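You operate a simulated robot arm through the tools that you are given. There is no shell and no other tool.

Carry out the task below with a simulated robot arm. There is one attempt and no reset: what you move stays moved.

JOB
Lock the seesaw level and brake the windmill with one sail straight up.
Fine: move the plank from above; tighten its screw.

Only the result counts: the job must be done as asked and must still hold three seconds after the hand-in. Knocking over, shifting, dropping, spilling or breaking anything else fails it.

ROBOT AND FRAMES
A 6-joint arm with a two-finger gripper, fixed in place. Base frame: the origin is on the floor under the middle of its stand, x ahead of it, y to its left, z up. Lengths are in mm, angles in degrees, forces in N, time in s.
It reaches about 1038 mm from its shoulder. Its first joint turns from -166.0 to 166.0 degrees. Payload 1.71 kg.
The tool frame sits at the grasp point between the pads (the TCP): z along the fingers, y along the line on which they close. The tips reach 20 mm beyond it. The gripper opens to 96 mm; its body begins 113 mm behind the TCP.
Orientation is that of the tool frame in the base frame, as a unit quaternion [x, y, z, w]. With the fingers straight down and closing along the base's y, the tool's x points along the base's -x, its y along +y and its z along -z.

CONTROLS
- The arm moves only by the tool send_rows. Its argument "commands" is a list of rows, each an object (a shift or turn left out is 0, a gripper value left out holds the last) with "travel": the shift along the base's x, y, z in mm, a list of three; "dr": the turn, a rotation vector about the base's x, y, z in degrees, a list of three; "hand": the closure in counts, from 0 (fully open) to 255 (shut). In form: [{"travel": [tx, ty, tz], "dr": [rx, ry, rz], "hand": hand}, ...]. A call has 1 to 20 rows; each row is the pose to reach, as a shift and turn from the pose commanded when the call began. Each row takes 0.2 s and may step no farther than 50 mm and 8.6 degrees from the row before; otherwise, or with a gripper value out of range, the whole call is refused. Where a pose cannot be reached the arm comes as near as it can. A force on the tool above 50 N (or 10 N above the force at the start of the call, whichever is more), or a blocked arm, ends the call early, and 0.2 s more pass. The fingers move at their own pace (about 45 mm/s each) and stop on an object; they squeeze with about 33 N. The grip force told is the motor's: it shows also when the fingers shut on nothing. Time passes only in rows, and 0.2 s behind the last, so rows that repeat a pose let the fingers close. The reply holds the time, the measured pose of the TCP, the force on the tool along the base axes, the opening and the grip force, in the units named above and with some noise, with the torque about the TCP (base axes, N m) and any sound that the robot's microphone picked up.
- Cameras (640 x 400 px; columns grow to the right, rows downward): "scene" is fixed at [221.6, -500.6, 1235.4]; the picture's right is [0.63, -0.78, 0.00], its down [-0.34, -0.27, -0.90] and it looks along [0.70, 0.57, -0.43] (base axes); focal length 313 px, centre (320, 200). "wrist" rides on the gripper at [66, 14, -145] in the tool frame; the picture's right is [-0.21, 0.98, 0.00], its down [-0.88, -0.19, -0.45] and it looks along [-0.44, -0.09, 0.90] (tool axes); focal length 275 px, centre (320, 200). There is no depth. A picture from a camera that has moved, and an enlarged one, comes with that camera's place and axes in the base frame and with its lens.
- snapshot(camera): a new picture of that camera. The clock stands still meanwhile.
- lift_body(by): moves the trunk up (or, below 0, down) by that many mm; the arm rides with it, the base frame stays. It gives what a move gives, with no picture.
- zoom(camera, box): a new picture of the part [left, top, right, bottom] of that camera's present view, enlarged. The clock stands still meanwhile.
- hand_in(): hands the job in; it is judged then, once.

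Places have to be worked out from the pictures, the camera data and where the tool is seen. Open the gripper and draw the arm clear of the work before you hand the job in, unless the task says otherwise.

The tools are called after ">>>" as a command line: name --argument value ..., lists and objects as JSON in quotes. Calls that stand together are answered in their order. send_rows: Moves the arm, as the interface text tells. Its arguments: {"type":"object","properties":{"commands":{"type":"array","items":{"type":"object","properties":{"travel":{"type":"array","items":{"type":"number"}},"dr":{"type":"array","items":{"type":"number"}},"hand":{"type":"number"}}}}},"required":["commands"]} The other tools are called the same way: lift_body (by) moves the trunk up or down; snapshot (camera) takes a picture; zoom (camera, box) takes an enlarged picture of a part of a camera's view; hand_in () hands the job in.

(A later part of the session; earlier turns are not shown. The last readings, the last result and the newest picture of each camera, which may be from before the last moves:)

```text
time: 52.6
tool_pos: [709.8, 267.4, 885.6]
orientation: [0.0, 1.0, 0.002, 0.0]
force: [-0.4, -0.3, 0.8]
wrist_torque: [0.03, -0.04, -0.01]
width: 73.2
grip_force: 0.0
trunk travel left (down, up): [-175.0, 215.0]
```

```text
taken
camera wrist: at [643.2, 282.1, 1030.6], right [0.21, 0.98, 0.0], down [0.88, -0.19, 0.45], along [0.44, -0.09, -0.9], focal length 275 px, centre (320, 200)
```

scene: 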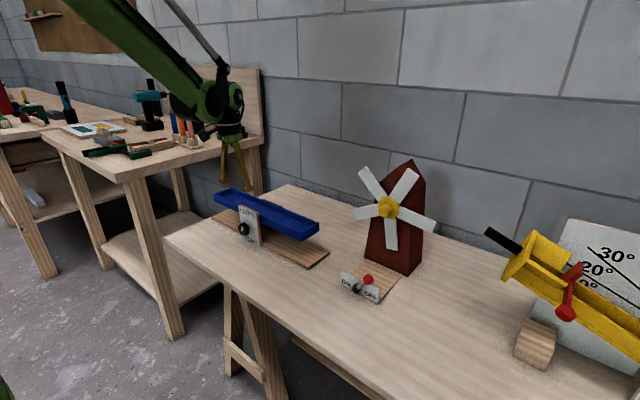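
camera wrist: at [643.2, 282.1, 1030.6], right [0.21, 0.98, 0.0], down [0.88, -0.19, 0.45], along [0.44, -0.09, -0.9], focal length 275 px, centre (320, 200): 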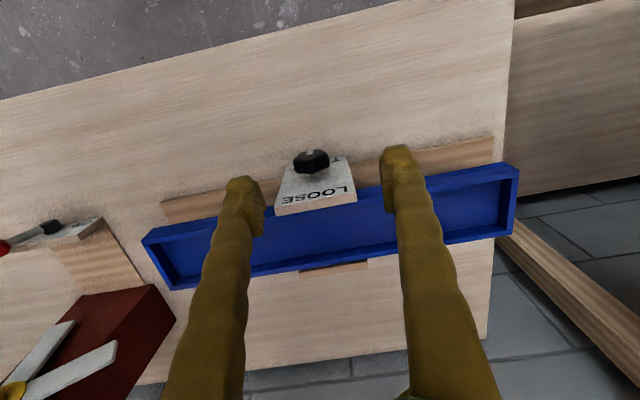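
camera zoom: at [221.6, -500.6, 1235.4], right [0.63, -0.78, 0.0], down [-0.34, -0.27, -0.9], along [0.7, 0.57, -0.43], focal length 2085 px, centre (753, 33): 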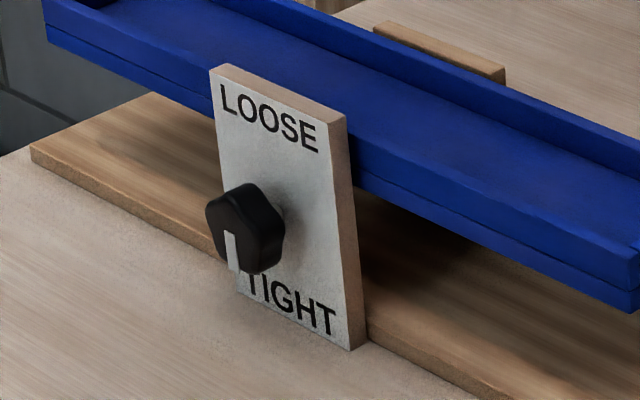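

The pointer is on TIGHT, the plate's corners are exactly where they were, and the plank looks level. I'll check the plank ends with the same zoom windows as before.

>>> zoom --camera "scene" --box '[205, 180, 265, 220]'

>>> zoom --camera "scene" --box '[265, 200, 325, 240]'

```text
10.00 times, centred on (235, 200) of scene
camera zoom: at [221.6, -500.6, 1235.4], right [0.63, -0.78, 0.0], down [-0.34, -0.27, -0.9], along [0.7, 0.57, -0.43], focal length 3128 px, centre (1170, 200)
```

zoom: 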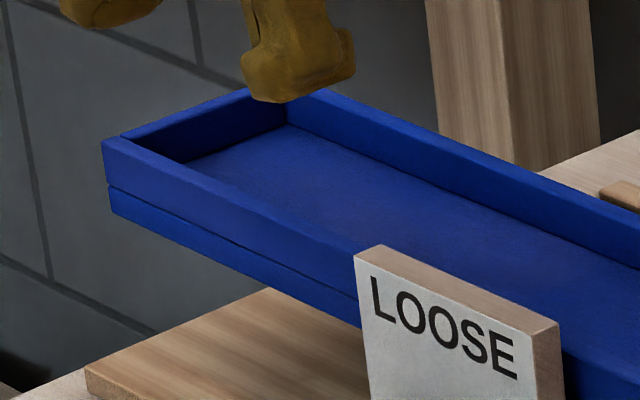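

```text
10.00 times, centred on (295, 220) of scene
camera zoom: at [221.6, -500.6, 1235.4], right [0.63, -0.78, 0.0], down [-0.34, -0.27, -0.9], along [0.7, 0.57, -0.43], focal length 3128 px, centre (570, 0)
```

zoom: 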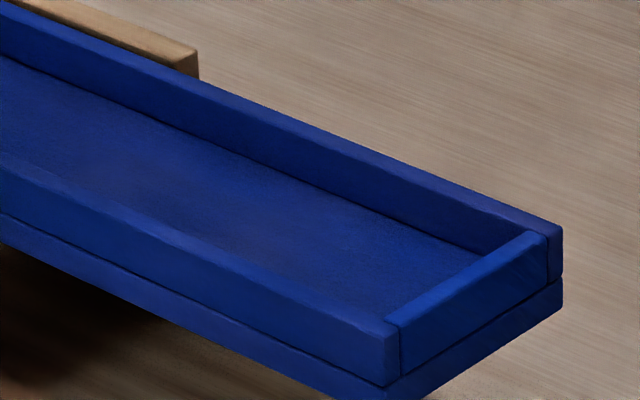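

The plank is unchanged and level, and the screw is tight. Now for the windmill, whose hub flange triangulates to (911,-170,856) with sails of radius 125. I'll rise and cross over to take a close look at it from the front and above.

>>> send_rows --commands '[{"travel": [0, 0, 45], "hand": 96}, {"travel": [0, 0, 90]}, {"travel": [0, 0, 135]}, {"travel": [0, -20, 165]}, {"travel": [0, -65, 170]}, {"travel": [0, -112, 170]}, {"travel": [0, -158, 170]}, {"travel": [0, -205, 170]}, {"travel": [5, -252, 170]}, {"travel": [10, -300, 170]}, {"travel": [15, -345, 170]}, {"travel": [20, -390, 170]}, {"travel": [25, -430, 170]}, {"travel": [30, -437, 170]}, {"travel": [30, -437, 170]}]'

>>> snapshot --camera "wrist"

>>> snapshot --camera "scene"

```text
time: 55.8
tool_pos: [740.3, -171.9, 1056.0]
orientation: [0.0, 1.0, -0.001, 0.001]
force: [0.1, 0.2, -0.1]
wrist_torque: [-0.01, 0.01, -0.02]
width: 60.2
grip_force: 0.0
trunk travel left (down, up): [-175.0, 215.0]
```

```text
taken
camera wrist: at [673.3, -157.3, 1201.1], right [0.21, 0.98, 0.0], down [0.88, -0.19, 0.45], along [0.44, -0.09, -0.9], focal length 275 px, centre (320, 200)
```

wrist: 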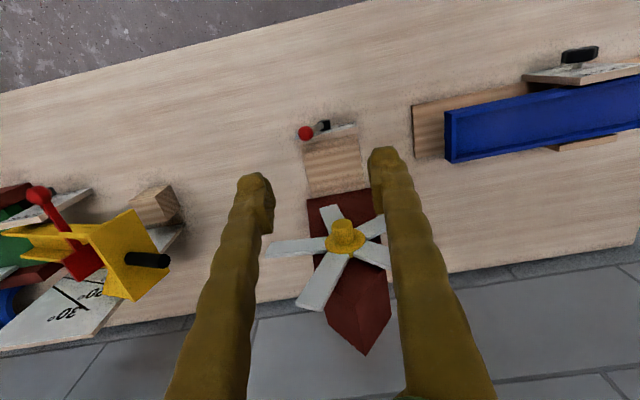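

```text
taken
```

scene: 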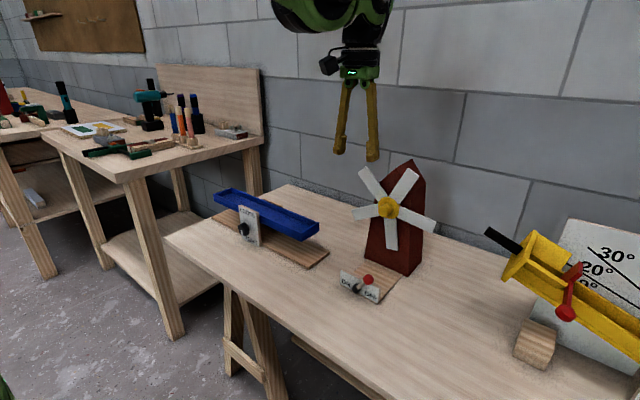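

>>> zoom --camera "wrist" --box '[250, 110, 420, 370]'

>>> zoom --camera "wrist" --box '[260, 190, 420, 320]'

>>> zoom --camera "wrist" --box '[280, 100, 400, 200]'

```text
1.54 times, centred on (335, 240) of wrist
camera zoom: at [673.3, -157.3, 1201.1], right [0.21, 0.98, 0.0], down [0.88, -0.19, 0.45], along [0.44, -0.09, -0.9], focal length 424 px, centre (297, 138)
```

zoom: 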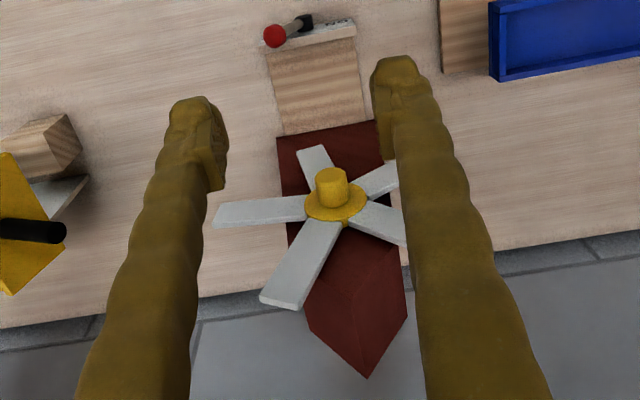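

```text
3.08 times, centred on (340, 255) of wrist
camera zoom: at [673.3, -157.3, 1201.1], right [0.21, 0.98, 0.0], down [0.88, -0.19, 0.45], along [0.44, -0.09, -0.9], focal length 847 px, centre (258, 31)
```

zoom: 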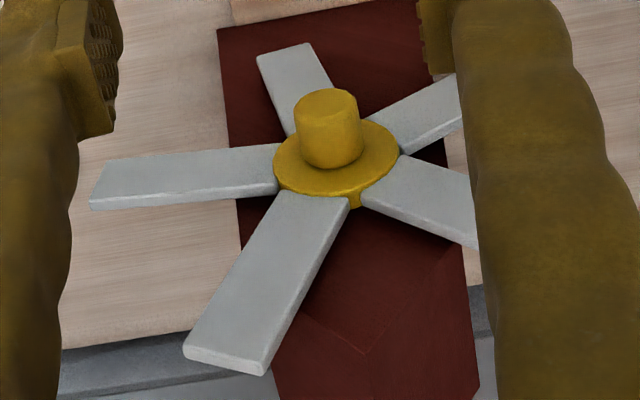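

```text
4.00 times, centred on (340, 150) of wrist
camera zoom: at [673.3, -157.3, 1201.1], right [0.21, 0.98, 0.0], down [0.88, -0.19, 0.45], along [0.44, -0.09, -0.9], focal length 1101 px, centre (240, 400)
```

zoom: 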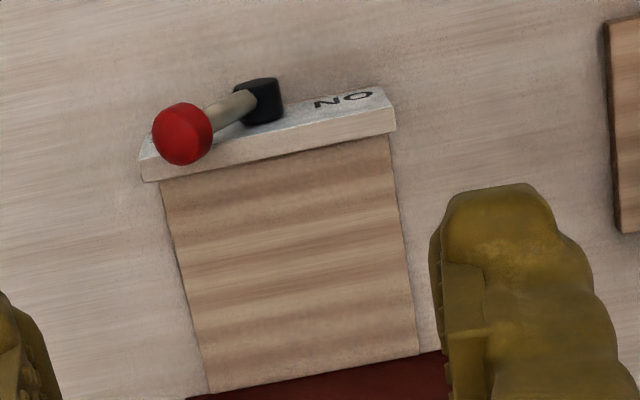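

Cross-triangulating the sail tips gives a sail plane near x 920, hub (920,-170,853) and radius 127. The lever ball is at (775,-204.5,718) on a boss near (780,-169,660). I'll go above the upper -y sail and lean the tool 25.6° in line with it.

>>> send_rows --commands '[{"travel": [40, -15, 0], "dr": [6, 0, 0]}, {"travel": [80, -30, 0], "dr": [12, 0, 0]}, {"travel": [120, -45, -5], "dr": [18, 0, 0]}, {"travel": [155, -60, -15], "dr": [24, 0, 0]}, {"travel": [177, -72, -35], "dr": [25.6, 0, 0]}, {"travel": [177, -72, -48], "dr": [25.6, 0, 0]}, {"travel": [177, -72, -48], "dr": [25.6, 0, 0]}]'

>>> snapshot --camera "wrist"

>>> zoom --camera "scene" --box '[310, 60, 470, 280]'

```text
time: 57.4
tool_pos: [915.6, -239.1, 1005.1]
orientation: [0.0, 0.975, 0.221, 0.001]
force: [-0.4, 0.3, -0.3]
wrist_torque: [0.01, -0.01, -0.01]
width: 59.8
grip_force: 0.0
trunk travel left (down, up): [-175.0, 215.0]
```

```text
taken
camera wrist: at [848.6, -289.7, 1142.2], right [0.21, 0.88, 0.42], down [0.88, -0.36, 0.32], along [0.44, 0.3, -0.85], focal length 275 px, centre (320, 200)
```

wrist: 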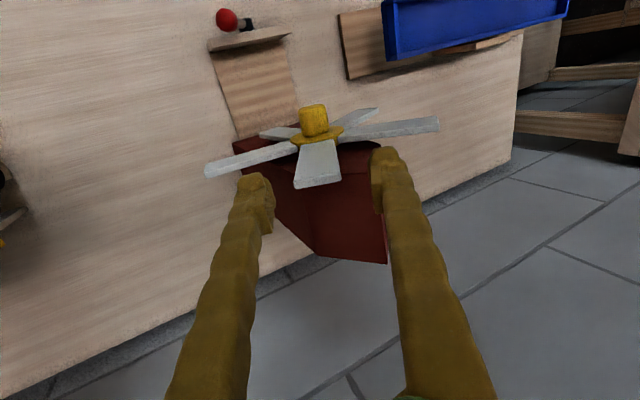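

```text
1.82 times, centred on (390, 170) of scene
camera zoom: at [221.6, -500.6, 1235.4], right [0.63, -0.78, 0.0], down [-0.34, -0.27, -0.9], along [0.7, 0.57, -0.43], focal length 569 px, centre (193, 254)
```

zoom: 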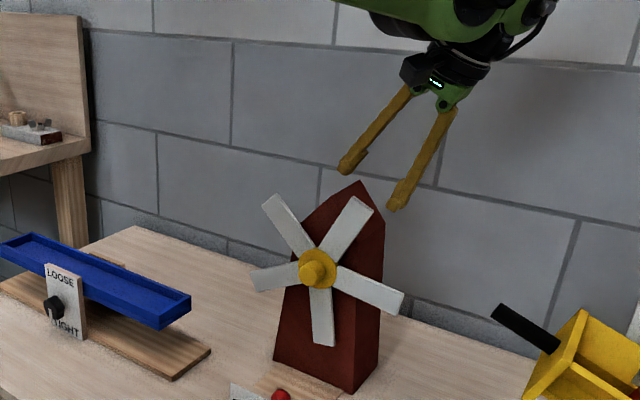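

The pose is reachable and the sail's tip is between the fingers, in line with the tool. I'll zoom in to check the alignment.

>>> zoom --camera "wrist" --box '[200, 90, 440, 280]'

>>> zoom --camera "wrist" --box '[270, 90, 370, 200]'

```text
2.11 times, centred on (320, 185) of wrist
camera zoom: at [848.6, -289.7, 1142.2], right [0.21, 0.88, 0.42], down [0.88, -0.36, 0.32], along [0.44, 0.3, -0.85], focal length 580 px, centre (320, 232)
```

zoom: 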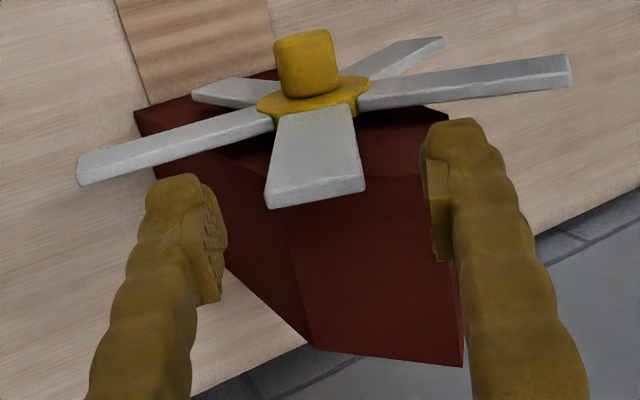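

```text
3.64 times, centred on (320, 145) of wrist
camera zoom: at [848.6, -289.7, 1142.2], right [0.21, 0.88, 0.42], down [0.88, -0.36, 0.32], along [0.44, 0.3, -0.85], focal length 1001 px, centre (320, 400)
```

zoom: 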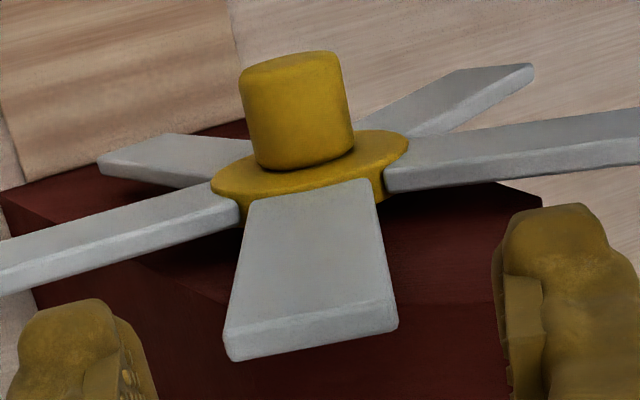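

In the tool frame the sail is about 4 mm to -y and within about 1° of parallel. I'll shift to centre on it and advance 58 mm along the sail with the fingers open.

>>> send_rows --commands '[{"travel": [2, -3.5, -1.7]}, {"travel": [2, 4.5, -19]}, {"travel": [2, 13, -37]}, {"travel": [2, 21.5, -54]}, {"travel": [2, 21.5, -54]}]'

>>> zoom --camera "wrist" --box '[200, 90, 440, 280]'

>>> zoom --camera "scene" --box '[330, 120, 450, 270]'

```text
time: 58.6
tool_pos: [919.8, -219.5, 952.1]
orientation: [0.001, 0.975, 0.222, 0.0]
force: [-0.1, 0.0, 0.1]
wrist_torque: [0.0, 0.02, 0.0]
width: 59.8
grip_force: 0.0
trunk travel left (down, up): [-175.0, 215.0]
```

```text
2.11 times, centred on (320, 185) of wrist
camera zoom: at [852.0, -269.8, 1089.5], right [0.21, 0.88, 0.42], down [0.88, -0.36, 0.32], along [0.44, 0.3, -0.85], focal length 580 px, centre (320, 232)
```

zoom: 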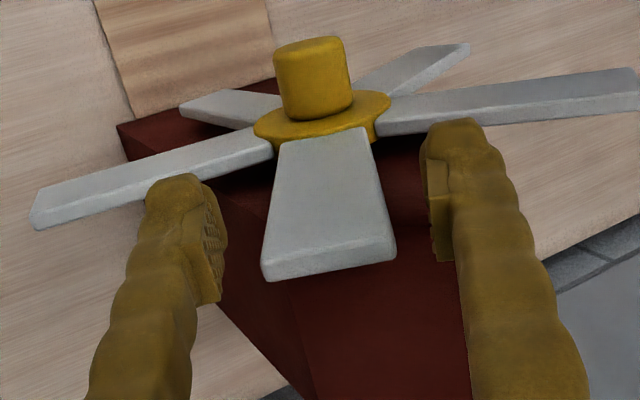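

```text
2.67 times, centred on (390, 195) of scene
camera zoom: at [221.6, -500.6, 1235.4], right [0.63, -0.78, 0.0], down [-0.34, -0.27, -0.9], along [0.7, 0.57, -0.43], focal length 834 px, centre (133, 213)
```

zoom: 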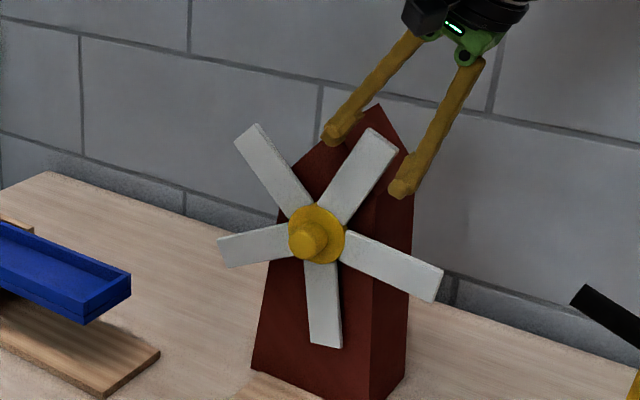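

The sail is now centred within 2 mm between the pads and nearly parallel. I'll close the fingers on it.

>>> send_rows --commands '[{"travel": [0, 1, 0.5], "hand": 140}, {"travel": [0, 1, 0.5], "hand": 150}, {"travel": [0, 1, 0.5], "hand": 165}, {"travel": [0, 1, 0.5], "hand": 200}, {"travel": [0, 1, 0.5], "hand": 255}, {"travel": [0, 1, 0.5], "hand": 255}]'

>>> zoom --camera "wrist" --box '[200, 90, 440, 280]'

>>> zoom --camera "scene" --box '[330, 120, 450, 270]'

```text
time: 60.0
tool_pos: [918.3, -218.3, 953.7]
orientation: [0.001, 0.975, 0.221, 0.0]
force: [-0.6, -2.7, -1.3]
wrist_torque: [-0.37, -0.07, -0.01]
width: 35.2
grip_force: 35.1
trunk travel left (down, up): [-175.0, 215.0]
```

```text
2.11 times, centred on (320, 185) of wrist
camera zoom: at [851.9, -268.9, 1090.5], right [0.21, 0.88, 0.42], down [0.88, -0.36, 0.32], along [0.44, 0.3, -0.85], focal length 580 px, centre (320, 232)
```

zoom: 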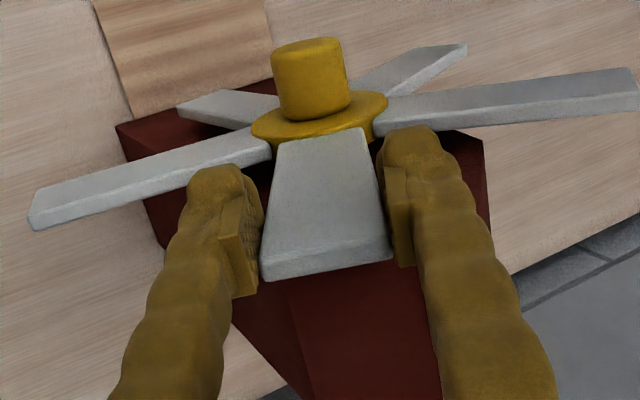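

```text
2.67 times, centred on (390, 195) of scene
camera zoom: at [221.6, -500.6, 1235.4], right [0.63, -0.78, 0.0], down [-0.34, -0.27, -0.9], along [0.7, 0.57, -0.43], focal length 834 px, centre (133, 213)
```

zoom: 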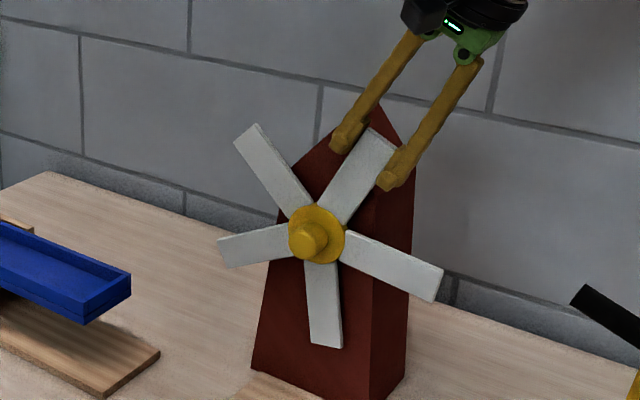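

The grip is on the sail with small forces. I'll rotate it about the hub, moving the TCP along the arc and rolling the tool with it, about 10° first to read the loads.

>>> send_rows --commands '[{"travel": [0, 4.5, 2], "dr": [-2.6, 0, 0]}, {"travel": [0, 9.8, 4.1], "dr": [-5.6, 0, 0]}, {"travel": [0, 14.3, 5.6], "dr": [-8.1, 0, 0]}, {"travel": [0, 18.8, 6.9], "dr": [-10.6, 0, 0]}, {"travel": [0, 18.8, 6.9], "dr": [-10.6, 0, 0]}]'

>>> zoom --camera "wrist" --box '[200, 90, 440, 280]'

>>> zoom --camera "scene" --box '[330, 120, 450, 310]'

```text
time: 61.2
tool_pos: [920.4, -200.7, 961.6]
orientation: [0.001, 0.991, 0.131, 0.0]
force: [-21.7, 3.5, -16.7]
wrist_torque: [-0.11, 0.2, 0.06]
width: 35.3
grip_force: 35.2
trunk travel left (down, up): [-175.0, 215.0]
```

```text
2.11 times, centred on (320, 185) of wrist
camera zoom: at [852.2, -223.7, 1104.8], right [0.21, 0.95, 0.25], down [0.88, -0.29, 0.38], along [0.44, 0.14, -0.89], focal length 580 px, centre (320, 232)
```

zoom: 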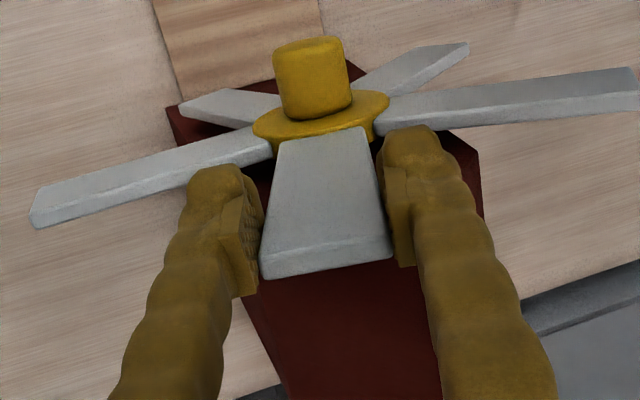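

```text
2.11 times, centred on (390, 215) of scene
camera zoom: at [221.6, -500.6, 1235.4], right [0.63, -0.78, 0.0], down [-0.34, -0.27, -0.9], along [0.7, 0.57, -0.43], focal length 658 px, centre (173, 168)
```

zoom: 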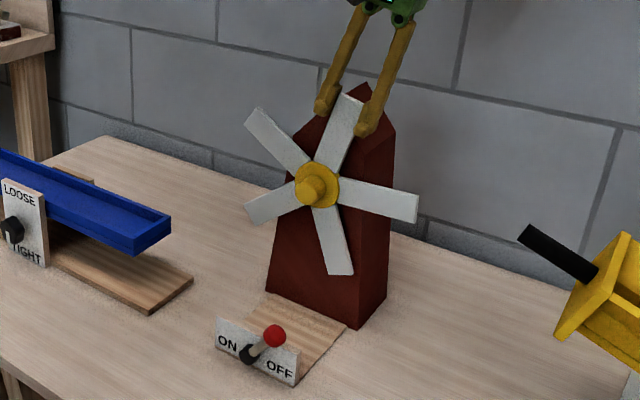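

The sails turn freely with the lever at OFF, so OFF means the brake is off. There is about 20 N of axial and radial drift load, so I'll relieve it and keep rotating gently.

>>> send_rows --commands '[{"travel": [-1.0, 0, -0.6]}, {"travel": [-1.0, 4.6, 0.6], "dr": [-2.5, 0, 0]}, {"travel": [-1.0, 9.2, 1.5], "dr": [-5, 0, 0]}, {"travel": [-1.0, 13.9, 2.2], "dr": [-7.5, 0, 0]}, {"travel": [-1.0, 13.9, 2.2], "dr": [-7.5, 0, 0]}]'

```text
time: 62.4
tool_pos: [919.7, -185.5, 964.5]
orientation: [0.001, 0.998, 0.066, 0.001]
force: [23.7, -0.2, 16.0]
wrist_torque: [0.27, -0.31, 0.01]
width: 35.2
grip_force: 35.1
trunk travel left (down, up): [-175.0, 215.0]
```

>>> send_rows --commands '[{"travel": [0.5, 0, 0.3]}, {"travel": [0.5, 4.7, 0.8], "dr": [-2.5, 0, 0]}, {"travel": [0.5, 9.4, 1.1], "dr": [-5, 0, 0]}, {"travel": [0.5, 14.1, 1.2], "dr": [-7.5, 0, 0]}, {"travel": [0.5, 14.1, 1.2], "dr": [-7.5, 0, 0]}]'

>>> zoom --camera "wrist" --box '[200, 90, 440, 280]'

>>> zoom --camera "scene" --box '[330, 120, 450, 310]'

```text
time: 63.6
tool_pos: [919.4, -169.9, 964.8]
orientation: [0.0, 1.0, 0.0, 0.0]
force: [16.0, 2.7, 8.3]
wrist_torque: [0.32, -0.46, 0.08]
width: 35.2
grip_force: 34.9
trunk travel left (down, up): [-175.0, 215.0]
```

```text
2.11 times, centred on (320, 185) of wrist
camera zoom: at [851.9, -156.7, 1109.7], right [0.21, 0.98, 0.0], down [0.88, -0.18, 0.45], along [0.44, -0.09, -0.9], focal length 580 px, centre (320, 232)
```

zoom: 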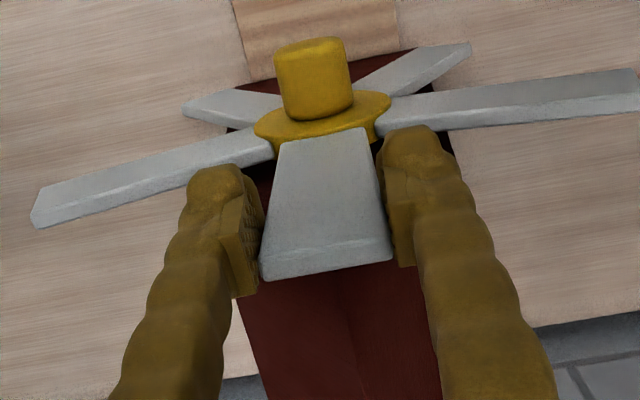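

```text
2.11 times, centred on (390, 215) of scene
camera zoom: at [221.6, -500.6, 1235.4], right [0.63, -0.78, 0.0], down [-0.34, -0.27, -0.9], along [0.7, 0.57, -0.43], focal length 658 px, centre (173, 168)
```

zoom: 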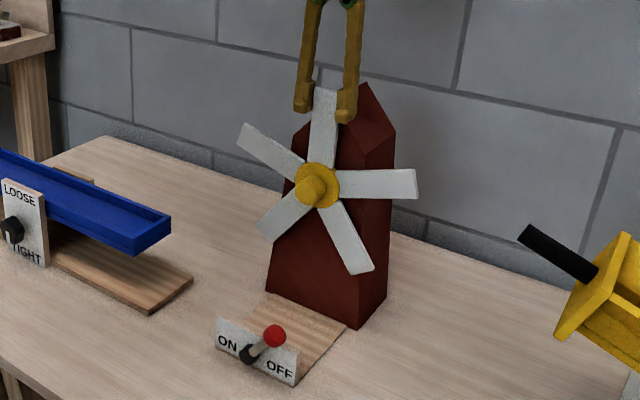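

The tool is exactly vertical with the sail clamped between the pads, and the side load at the hub is only 3 N, so the sail is upright. I'll relieve the small loads, open slowly and rise straight up.

>>> send_rows --commands '[{"travel": [0.35, 0.1, 0.2]}, {"travel": [0.35, 0.1, 0.2]}]'

```text
time: 64.2
tool_pos: [919.1, -170.8, 964.6]
orientation: [0.0, 1.0, 0.0, 0.001]
force: [0.3, 4.7, -5.3]
wrist_torque: [0.53, -0.19, 0.02]
width: 35.0
grip_force: 34.9
trunk travel left (down, up): [-175.0, 215.0]
```

>>> send_rows --commands '[{"travel": [0, 0.5, -0.1]}, {"travel": [0, 0.5, -0.1]}]'

```text
time: 64.8
tool_pos: [918.8, -171.7, 964.2]
orientation: [0.001, 1.0, 0.0, 0.0]
force: [-5.0, 3.4, -5.2]
wrist_torque: [0.32, 0.75, 0.05]
width: 35.3
grip_force: 34.9
trunk travel left (down, up): [-175.0, 215.0]
```

>>> send_rows --commands '[{"travel": [-0.1, 0.8, -0.1]}, {"travel": [-0.1, 0.8, -0.1]}]'

>>> zoom --camera "wrist" --box '[200, 90, 440, 280]'

```text
time: 65.4
tool_pos: [919.0, -170.2, 964.7]
orientation: [0.001, 1.0, 0.001, 0.001]
force: [3.2, -2.3, 0.9]
wrist_torque: [-0.26, 0.29, -0.04]
width: 35.3
grip_force: 35.2
trunk travel left (down, up): [-175.0, 215.0]
```

```text
2.11 times, centred on (320, 185) of wrist
camera zoom: at [851.7, -156.8, 1109.7], right [0.21, 0.98, 0.0], down [0.88, -0.19, 0.45], along [0.44, -0.09, -0.89], focal length 580 px, centre (320, 232)
```

zoom: 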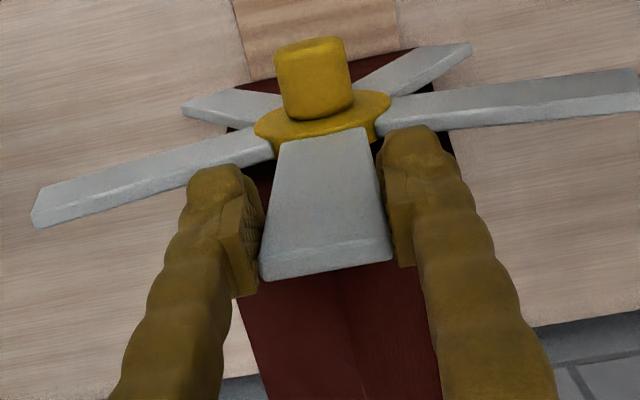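

Side load is nearly nulled. I'll make a last small centring shift, then open and rise clear of the sail.

>>> send_rows --commands '[{"travel": [0, -0.35, 0]}, {"travel": [0, -0.35, 0], "hand": 155}, {"travel": [0, -0.35, 0], "hand": 140}, {"travel": [0, -0.35, 0], "hand": 110}, {"travel": [0, -0.35, 0], "hand": 96}, {"travel": [0, -0.35, 0], "hand": 96}, {"travel": [0, -0.35, 15], "hand": 96}, {"travel": [0, -0.35, 40], "hand": 96}, {"travel": [0, -0.35, 75], "hand": 96}, {"travel": [0, -0.35, 100], "hand": 96}, {"travel": [0, -0.35, 100], "hand": 96}]'

>>> snapshot --camera "wrist"

>>> zoom --camera "scene" --box '[330, 120, 450, 310]'

```text
time: 67.8
tool_pos: [917.2, -170.7, 1066.6]
orientation: [0.0, 1.0, -0.001, 0.001]
force: [-1.0, -0.6, -1.0]
wrist_torque: [0.0, -0.02, -0.01]
width: 59.9
grip_force: 0.1
trunk travel left (down, up): [-175.0, 215.0]
```

```text
taken
camera wrist: at [850.4, -156.3, 1211.0], right [0.21, 0.98, 0.0], down [0.88, -0.19, 0.45], along [0.44, -0.09, -0.9], focal length 275 px, centre (320, 200)
```

wrist: 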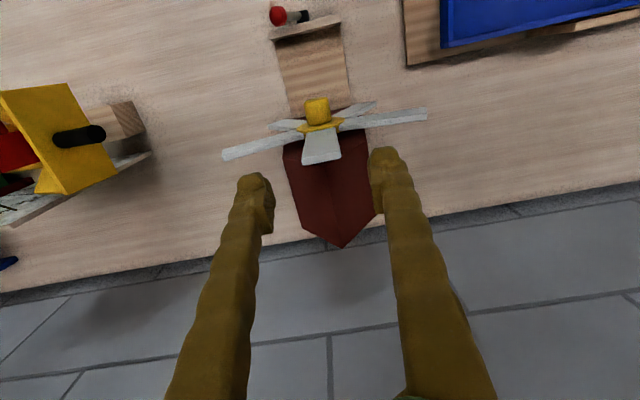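

```text
2.11 times, centred on (390, 215) of scene
camera zoom: at [221.6, -500.6, 1235.4], right [0.63, -0.78, 0.0], down [-0.34, -0.27, -0.9], along [0.7, 0.57, -0.43], focal length 658 px, centre (173, 168)
```

zoom: 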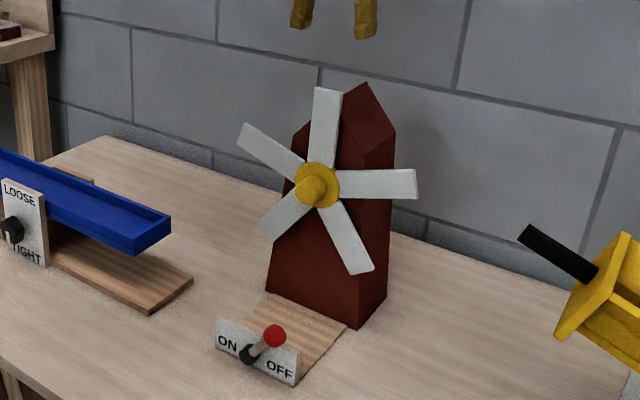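

The sail stayed put. I'll zoom to verify its angle before braking.

>>> zoom --camera "scene" --box '[340, 150, 440, 260]'

>>> zoom --camera "wrist" --box '[210, 80, 440, 180]'

```text
3.64 times, centred on (390, 205) of scene
camera zoom: at [221.6, -500.6, 1235.4], right [0.63, -0.78, 0.0], down [-0.34, -0.27, -0.9], along [0.7, 0.57, -0.43], focal length 1137 px, centre (66, 182)
```

zoom: 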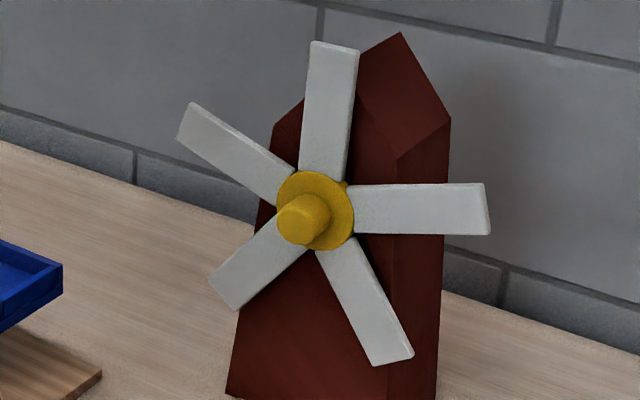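

```text
2.78 times, centred on (325, 130) of wrist
camera zoom: at [850.4, -156.3, 1211.0], right [0.21, 0.98, 0.0], down [0.88, -0.19, 0.45], along [0.44, -0.09, -0.9], focal length 766 px, centre (306, 395)
```

zoom: 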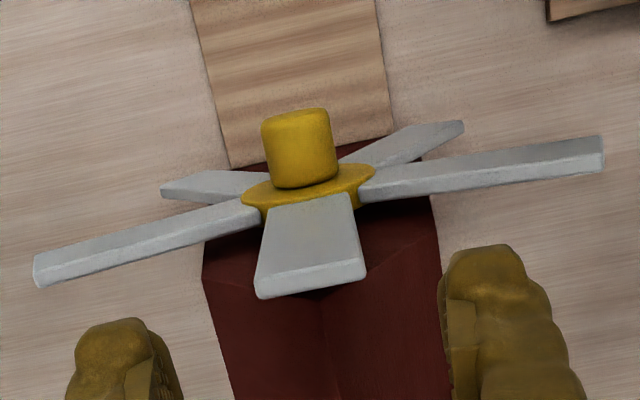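

From all five tips the sail is vertical within about 0.3° (hub at y -170.7, z 851.7). Next is the brake lever: I'll back away above the table and descend over the red ball with the fingers straddling it along y.

>>> send_rows --commands '[{"travel": [-45, -8, 0], "hand": 110}, {"travel": [-90, -18, 0], "hand": 125}, {"travel": [-135, -28, 0], "hand": 135}, {"travel": [-142, -34, -40], "hand": 135}, {"travel": [-142, -34, -85], "hand": 135}, {"travel": [-142, -34, -130], "hand": 135}, {"travel": [-142, -34, -175], "hand": 135}, {"travel": [-142, -34, -216], "hand": 135}, {"travel": [-142, -34, -246], "hand": 135}, {"travel": [-142, -34, -246], "hand": 135}]'

>>> snapshot --camera "wrist"

>>> zoom --camera "scene" --box '[300, 120, 460, 310]'

```text
time: 70.0
tool_pos: [777.1, -203.8, 817.3]
orientation: [0.0, 1.0, 0.0, 0.0]
force: [0.2, -0.7, -1.1]
wrist_torque: [0.04, 0.01, 0.02]
width: 45.3
grip_force: 0.1
trunk travel left (down, up): [-175.0, 215.0]
```

```text
taken
camera wrist: at [710.6, -190.1, 963.0], right [0.21, 0.98, 0.0], down [0.88, -0.19, 0.45], along [0.44, -0.09, -0.9], focal length 275 px, centre (320, 200)
```

wrist: 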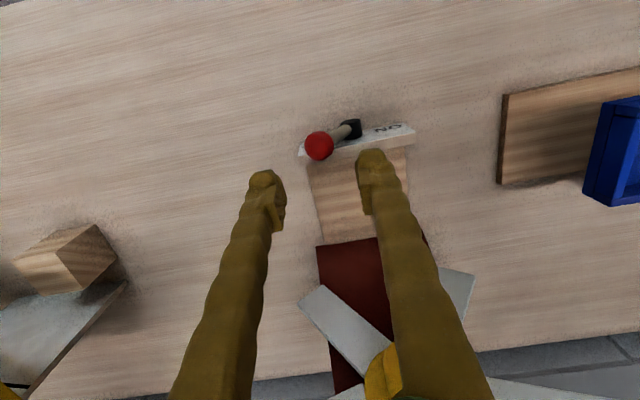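

```text
2.11 times, centred on (380, 215) of scene
camera zoom: at [221.6, -500.6, 1235.4], right [0.63, -0.78, 0.0], down [-0.34, -0.27, -0.9], along [0.7, 0.57, -0.43], focal length 658 px, centre (194, 168)
```

zoom: 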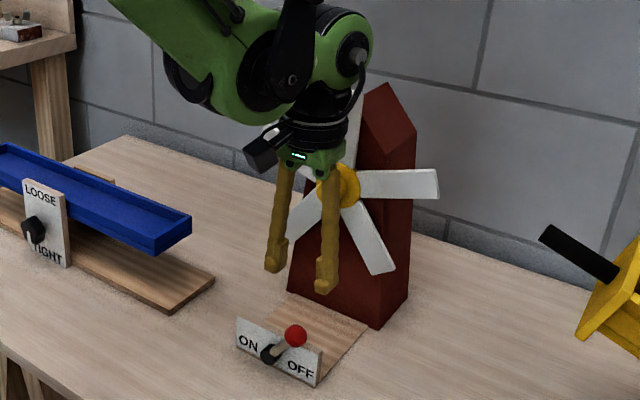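

The ball is centred under the tool within 1 mm. I'll descend so the fingertips are around it.

>>> send_rows --commands '[{"travel": [0, 0, -40]}, {"travel": [0, 0, -70]}, {"travel": [0, 0, -85]}, {"travel": [0, 0, -92]}, {"travel": [0, 0, -92]}]'

>>> zoom --camera "scene" --box '[320, 200, 440, 310]'

>>> zoom --camera "wrist" --box '[220, 100, 420, 260]'

```text
time: 71.2
tool_pos: [778.1, -203.8, 726.6]
orientation: [0.001, 1.0, 0.0, 0.001]
force: [-0.3, 0.0, 0.6]
wrist_torque: [0.04, 0.02, 0.03]
width: 45.4
grip_force: 0.1
trunk travel left (down, up): [-175.0, 215.0]
```

```text
3.64 times, centred on (380, 255) of scene
camera zoom: at [221.6, -500.6, 1235.4], right [0.63, -0.78, 0.0], down [-0.34, -0.27, -0.9], along [0.7, 0.57, -0.43], focal length 1137 px, centre (102, 0)
```

zoom: 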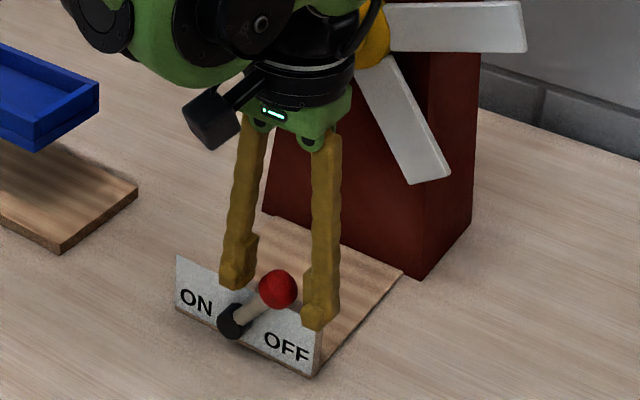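

```text
2.50 times, centred on (320, 180) of wrist
camera zoom: at [710.8, -190.7, 871.3], right [0.21, 0.98, 0.0], down [0.88, -0.19, 0.45], along [0.44, -0.09, -0.9], focal length 688 px, centre (320, 250)
```

zoom: 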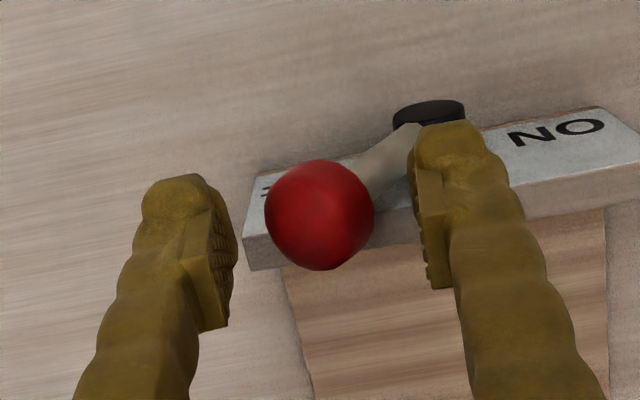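

The ball is well inside the finger gap. I'll start pushing it toward +y (ON) with the -y finger in small steps and watch the force.

>>> send_rows --commands '[{"travel": [-1, 5, 0]}, {"travel": [-1, 10, 1]}, {"travel": [-1, 15, 2]}, {"travel": [-1, 20, 3]}, {"travel": [-1, 20, 3]}]'

>>> zoom --camera "wrist" --box '[220, 100, 420, 260]'

>>> zoom --camera "scene" --box '[320, 150, 440, 310]'

```text
time: 72.4
tool_pos: [775.6, -183.7, 729.4]
orientation: [0.001, 1.0, 0.001, 0.001]
force: [-0.4, -0.8, 0.7]
wrist_torque: [-0.04, 0.04, 0.0]
width: 45.5
grip_force: 0.2
trunk travel left (down, up): [-175.0, 215.0]
```

```text
2.50 times, centred on (320, 180) of wrist
camera zoom: at [708.9, -170.7, 874.5], right [0.21, 0.98, 0.0], down [0.88, -0.19, 0.45], along [0.44, -0.09, -0.9], focal length 688 px, centre (320, 250)
```

zoom: 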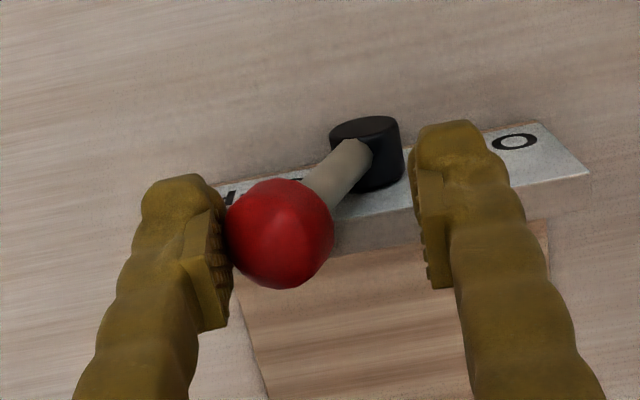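

```text
2.50 times, centred on (380, 230) of scene
camera zoom: at [221.6, -500.6, 1235.4], right [0.63, -0.78, 0.0], down [-0.34, -0.27, -0.9], along [0.7, 0.57, -0.43], focal length 782 px, centre (170, 125)
```

zoom: 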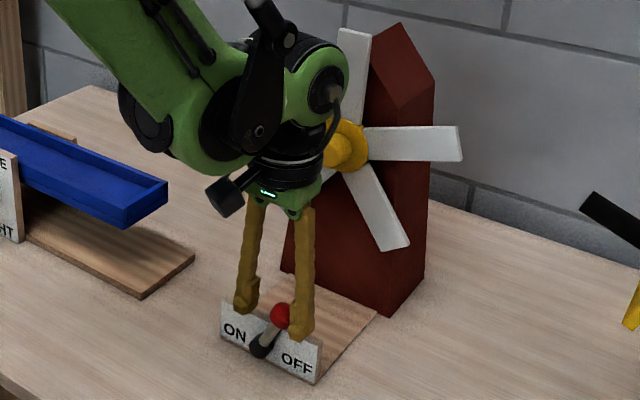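

The lever moves with under 1 N. Continuing the push along the arc.

>>> send_rows --commands '[{"travel": [0, 6, 1]}, {"travel": [0, 12, 2]}, {"travel": [0, 18, 3]}, {"travel": [0, 24, 3]}, {"travel": [0, 30, 3]}, {"travel": [0, 30, 3]}]'

>>> zoom --camera "wrist" --box '[220, 100, 420, 260]'

```text
time: 73.8
tool_pos: [777.6, -154.2, 733.1]
orientation: [0.0, 1.0, 0.0, 0.001]
force: [-0.1, 0.0, -0.2]
wrist_torque: [-0.01, 0.03, -0.02]
width: 45.2
grip_force: 0.0
trunk travel left (down, up): [-175.0, 215.0]
```

```text
2.50 times, centred on (320, 180) of wrist
camera zoom: at [709.3, -140.8, 877.4], right [0.21, 0.98, 0.0], down [0.88, -0.19, 0.45], along [0.44, -0.09, -0.9], focal length 688 px, centre (320, 250)
```

zoom: 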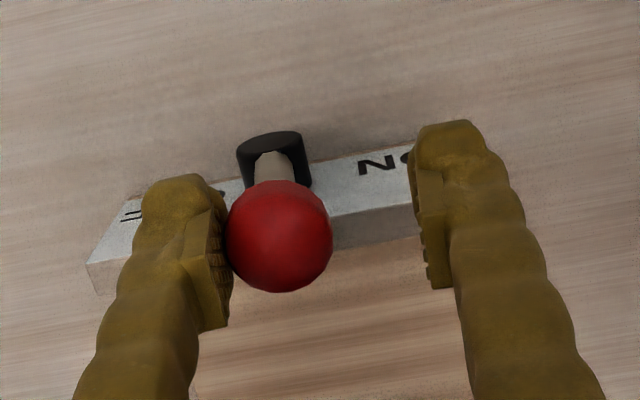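

The lever is just past upright. I'll continue on to the ON side, watching for the end stop.

>>> send_rows --commands '[{"travel": [0, 6, 0]}, {"travel": [0, 12, -1]}, {"travel": [0, 18, -2]}, {"travel": [0, 24, -4]}, {"travel": [0, 24, -4]}]'

>>> zoom --camera "wrist" --box '[220, 100, 420, 260]'

```text
time: 75.0
tool_pos: [776.2, -130.5, 728.7]
orientation: [0.0, 1.0, 0.0, 0.001]
force: [0.0, -0.6, -0.1]
wrist_torque: [-0.06, -0.02, -0.02]
width: 46.0
grip_force: 0.2
trunk travel left (down, up): [-175.0, 215.0]
```

```text
2.50 times, centred on (320, 180) of wrist
camera zoom: at [709.2, -116.3, 873.9], right [0.21, 0.98, 0.0], down [0.88, -0.19, 0.45], along [0.44, -0.09, -0.9], focal length 688 px, centre (320, 250)
```

zoom: 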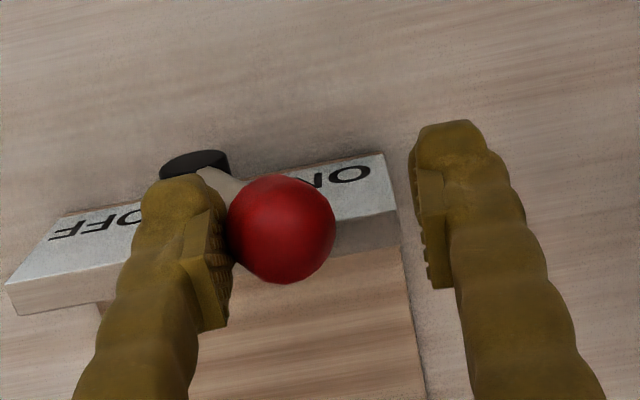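

The ball is at about y -140, so the lever is about 25° onto the ON side. I'll continue in 2 mm steps until it stops.

>>> send_rows --commands '[{"travel": [0, 2, -1]}, {"travel": [0, 4, -2]}, {"travel": [0, 6, -3]}, {"travel": [0, 6, -3]}]'

>>> zoom --camera "wrist" --box '[220, 100, 420, 260]'

```text
time: 76.0
tool_pos: [777.0, -123.5, 724.7]
orientation: [0.001, 1.0, 0.0, 0.001]
force: [-0.2, -3.1, 0.4]
wrist_torque: [-0.09, 0.03, -0.03]
width: 47.5
grip_force: 1.9
trunk travel left (down, up): [-175.0, 215.0]
```

```text
2.50 times, centred on (320, 180) of wrist
camera zoom: at [708.9, -110.7, 871.1], right [0.21, 0.98, 0.0], down [0.88, -0.19, 0.45], along [0.44, -0.09, -0.9], focal length 688 px, centre (320, 250)
```

zoom: 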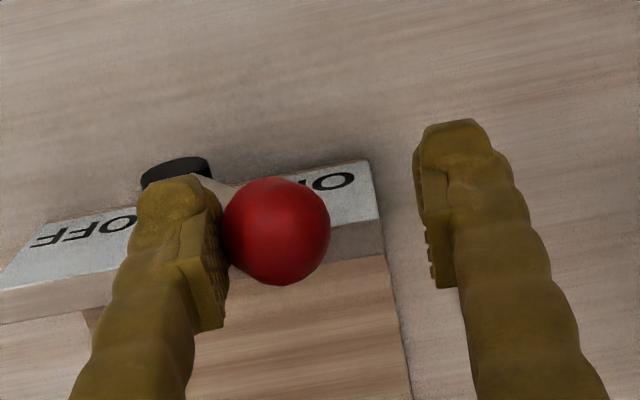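

The lever has hit its stop: the force rose to 3 N and the finger was pushed back, with the ball at about y -134, mirrored from OFF. I'll back off slightly and rise straight up.

>>> send_rows --commands '[{"travel": [0, -4, 0]}, {"travel": [0, -9, 0]}, {"travel": [0, -9, 25]}, {"travel": [0, -9, 65]}, {"travel": [-20, -9, 110]}, {"travel": [-45, -9, 150]}, {"travel": [-70, -9, 190]}, {"travel": [-70, -9, 190]}]'

>>> snapshot --camera "wrist"

>>> snapshot --camera "scene"

>>> zoom --camera "scene" --box '[340, 150, 440, 310]'

```text
time: 77.8
tool_pos: [704.5, -133.9, 917.0]
orientation: [0.0, 1.0, 0.0, 0.002]
force: [-0.4, 0.0, 1.6]
wrist_torque: [-0.04, -0.05, 0.01]
width: 45.1
grip_force: 0.0
trunk travel left (down, up): [-175.0, 215.0]
```

```text
taken
camera wrist: at [638.0, -119.4, 1062.5], right [0.21, 0.98, 0.0], down [0.88, -0.18, 0.45], along [0.44, -0.09, -0.89], focal length 275 px, centre (320, 200)
```

wrist: 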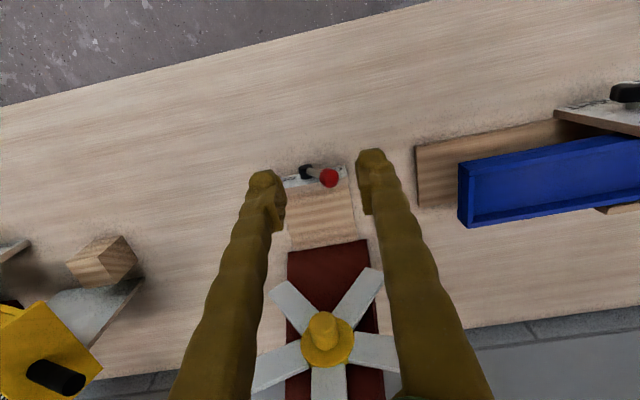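

```text
taken
```

scene: 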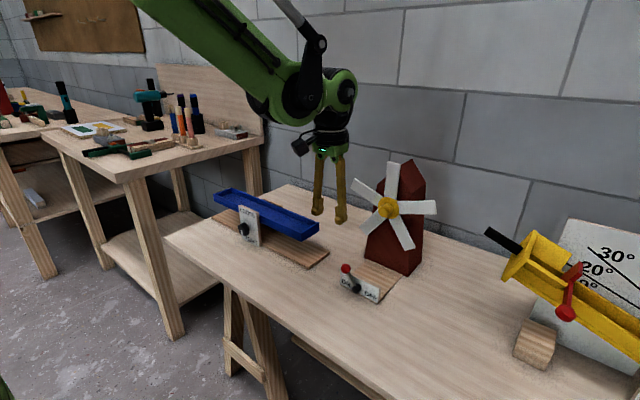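

```text
2.50 times, centred on (390, 230) of scene
camera zoom: at [221.6, -500.6, 1235.4], right [0.63, -0.78, 0.0], down [-0.34, -0.27, -0.9], along [0.7, 0.57, -0.43], focal length 782 px, centre (145, 125)
```

zoom: 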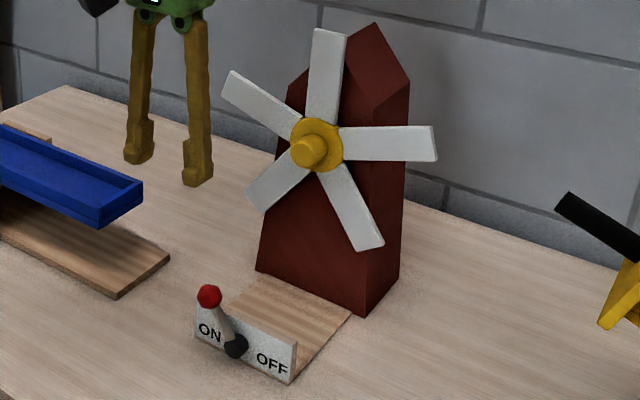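

The lever is at ON with the sail still upright. I'll open the gripper and draw the arm back to about its start pose, which also lets time pass so I can confirm nothing moves.

>>> send_rows --commands '[{"travel": [-35, 5, 30], "hand": 0}, {"travel": [-75, 12, 60], "hand": 0}, {"travel": [-115, 20, 90], "hand": 0}, {"travel": [-150, 28, 120], "hand": 0}, {"travel": [-174, 32, 150], "hand": 0}, {"travel": [-174, 32, 150], "hand": 0}, {"travel": [-174, 32, 150], "hand": 0}, {"travel": [-174, 32, 150], "hand": 0}, {"travel": [-174, 32, 150], "hand": 0}, {"travel": [-174, 32, 150], "hand": 0}, {"travel": [-174, 32, 150], "hand": 0}, {"travel": [-174, 32, 150], "hand": 0}, {"travel": [-174, 32, 150], "hand": 0}, {"travel": [-174, 32, 150], "hand": 0}, {"travel": [-174, 32, 150], "hand": 0}]'

>>> zoom --camera "scene" --box '[340, 150, 440, 260]'

>>> zoom --camera "scene" --box '[265, 200, 325, 240]'

>>> zoom --camera "scene" --box '[205, 180, 265, 220]'

>>> snapshot --camera "wrist"

>>> snapshot --camera "scene"

```text
refused: row 2 steps farther than a row can; nothing moved
```

```text
3.64 times, centred on (390, 205) of scene
camera zoom: at [221.6, -500.6, 1235.4], right [0.63, -0.78, 0.0], down [-0.34, -0.27, -0.9], along [0.7, 0.57, -0.43], focal length 1137 px, centre (66, 182)
```

zoom: 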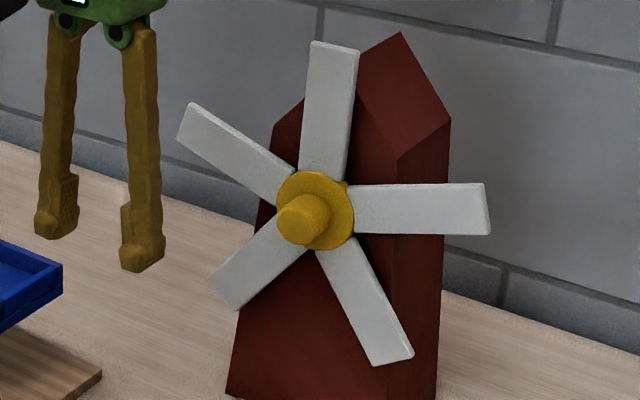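

```text
10.00 times, centred on (295, 220) of scene
camera zoom: at [221.6, -500.6, 1235.4], right [0.63, -0.78, 0.0], down [-0.34, -0.27, -0.9], along [0.7, 0.57, -0.43], focal length 3128 px, centre (570, 0)
```

zoom: 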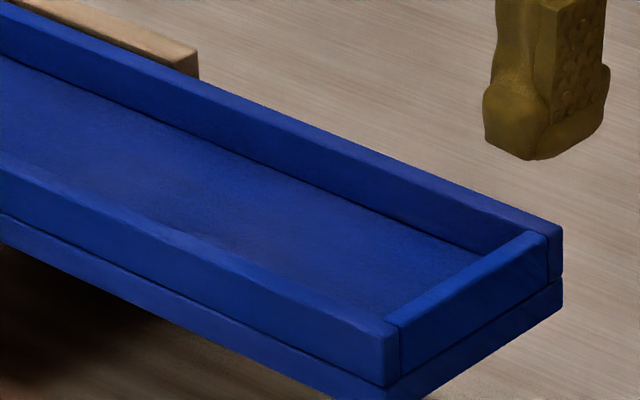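

```text
10.00 times, centred on (235, 200) of scene
camera zoom: at [221.6, -500.6, 1235.4], right [0.63, -0.78, 0.0], down [-0.34, -0.27, -0.9], along [0.7, 0.57, -0.43], focal length 3128 px, centre (1170, 200)
```

zoom: 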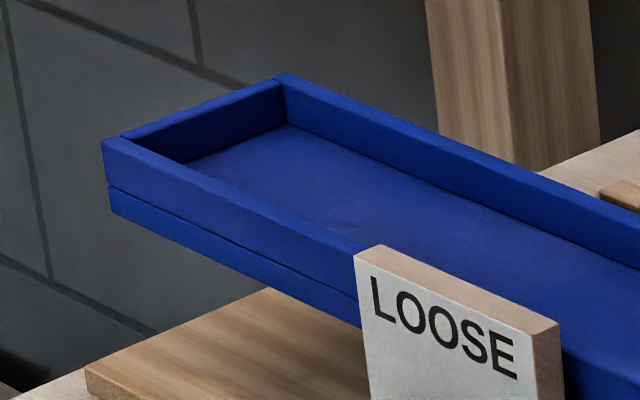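

```text
taken
camera wrist: at [638.0, -119.4, 1062.5], right [0.21, 0.98, 0.0], down [0.88, -0.18, 0.45], along [0.44, -0.09, -0.89], focal length 275 px, centre (320, 200)
```

wrist: 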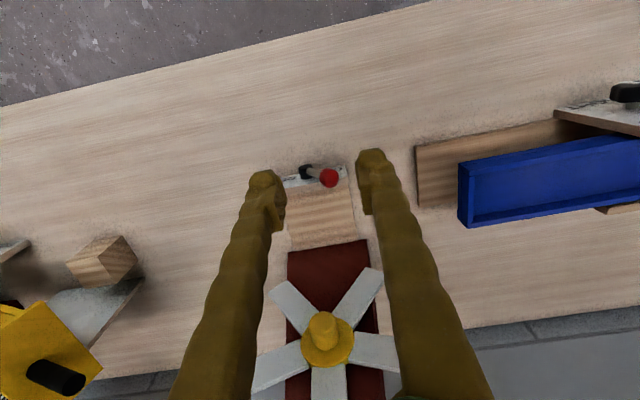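

```text
taken
```

scene: 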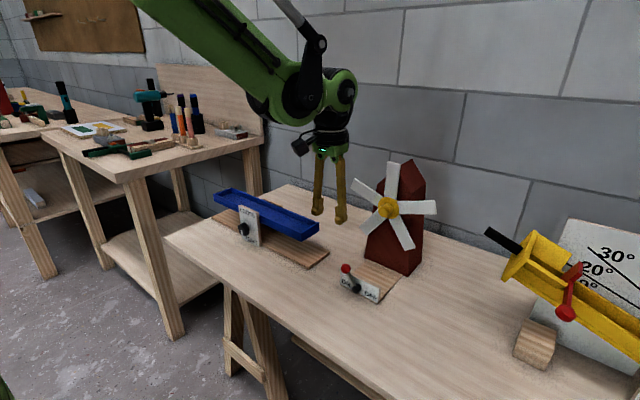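

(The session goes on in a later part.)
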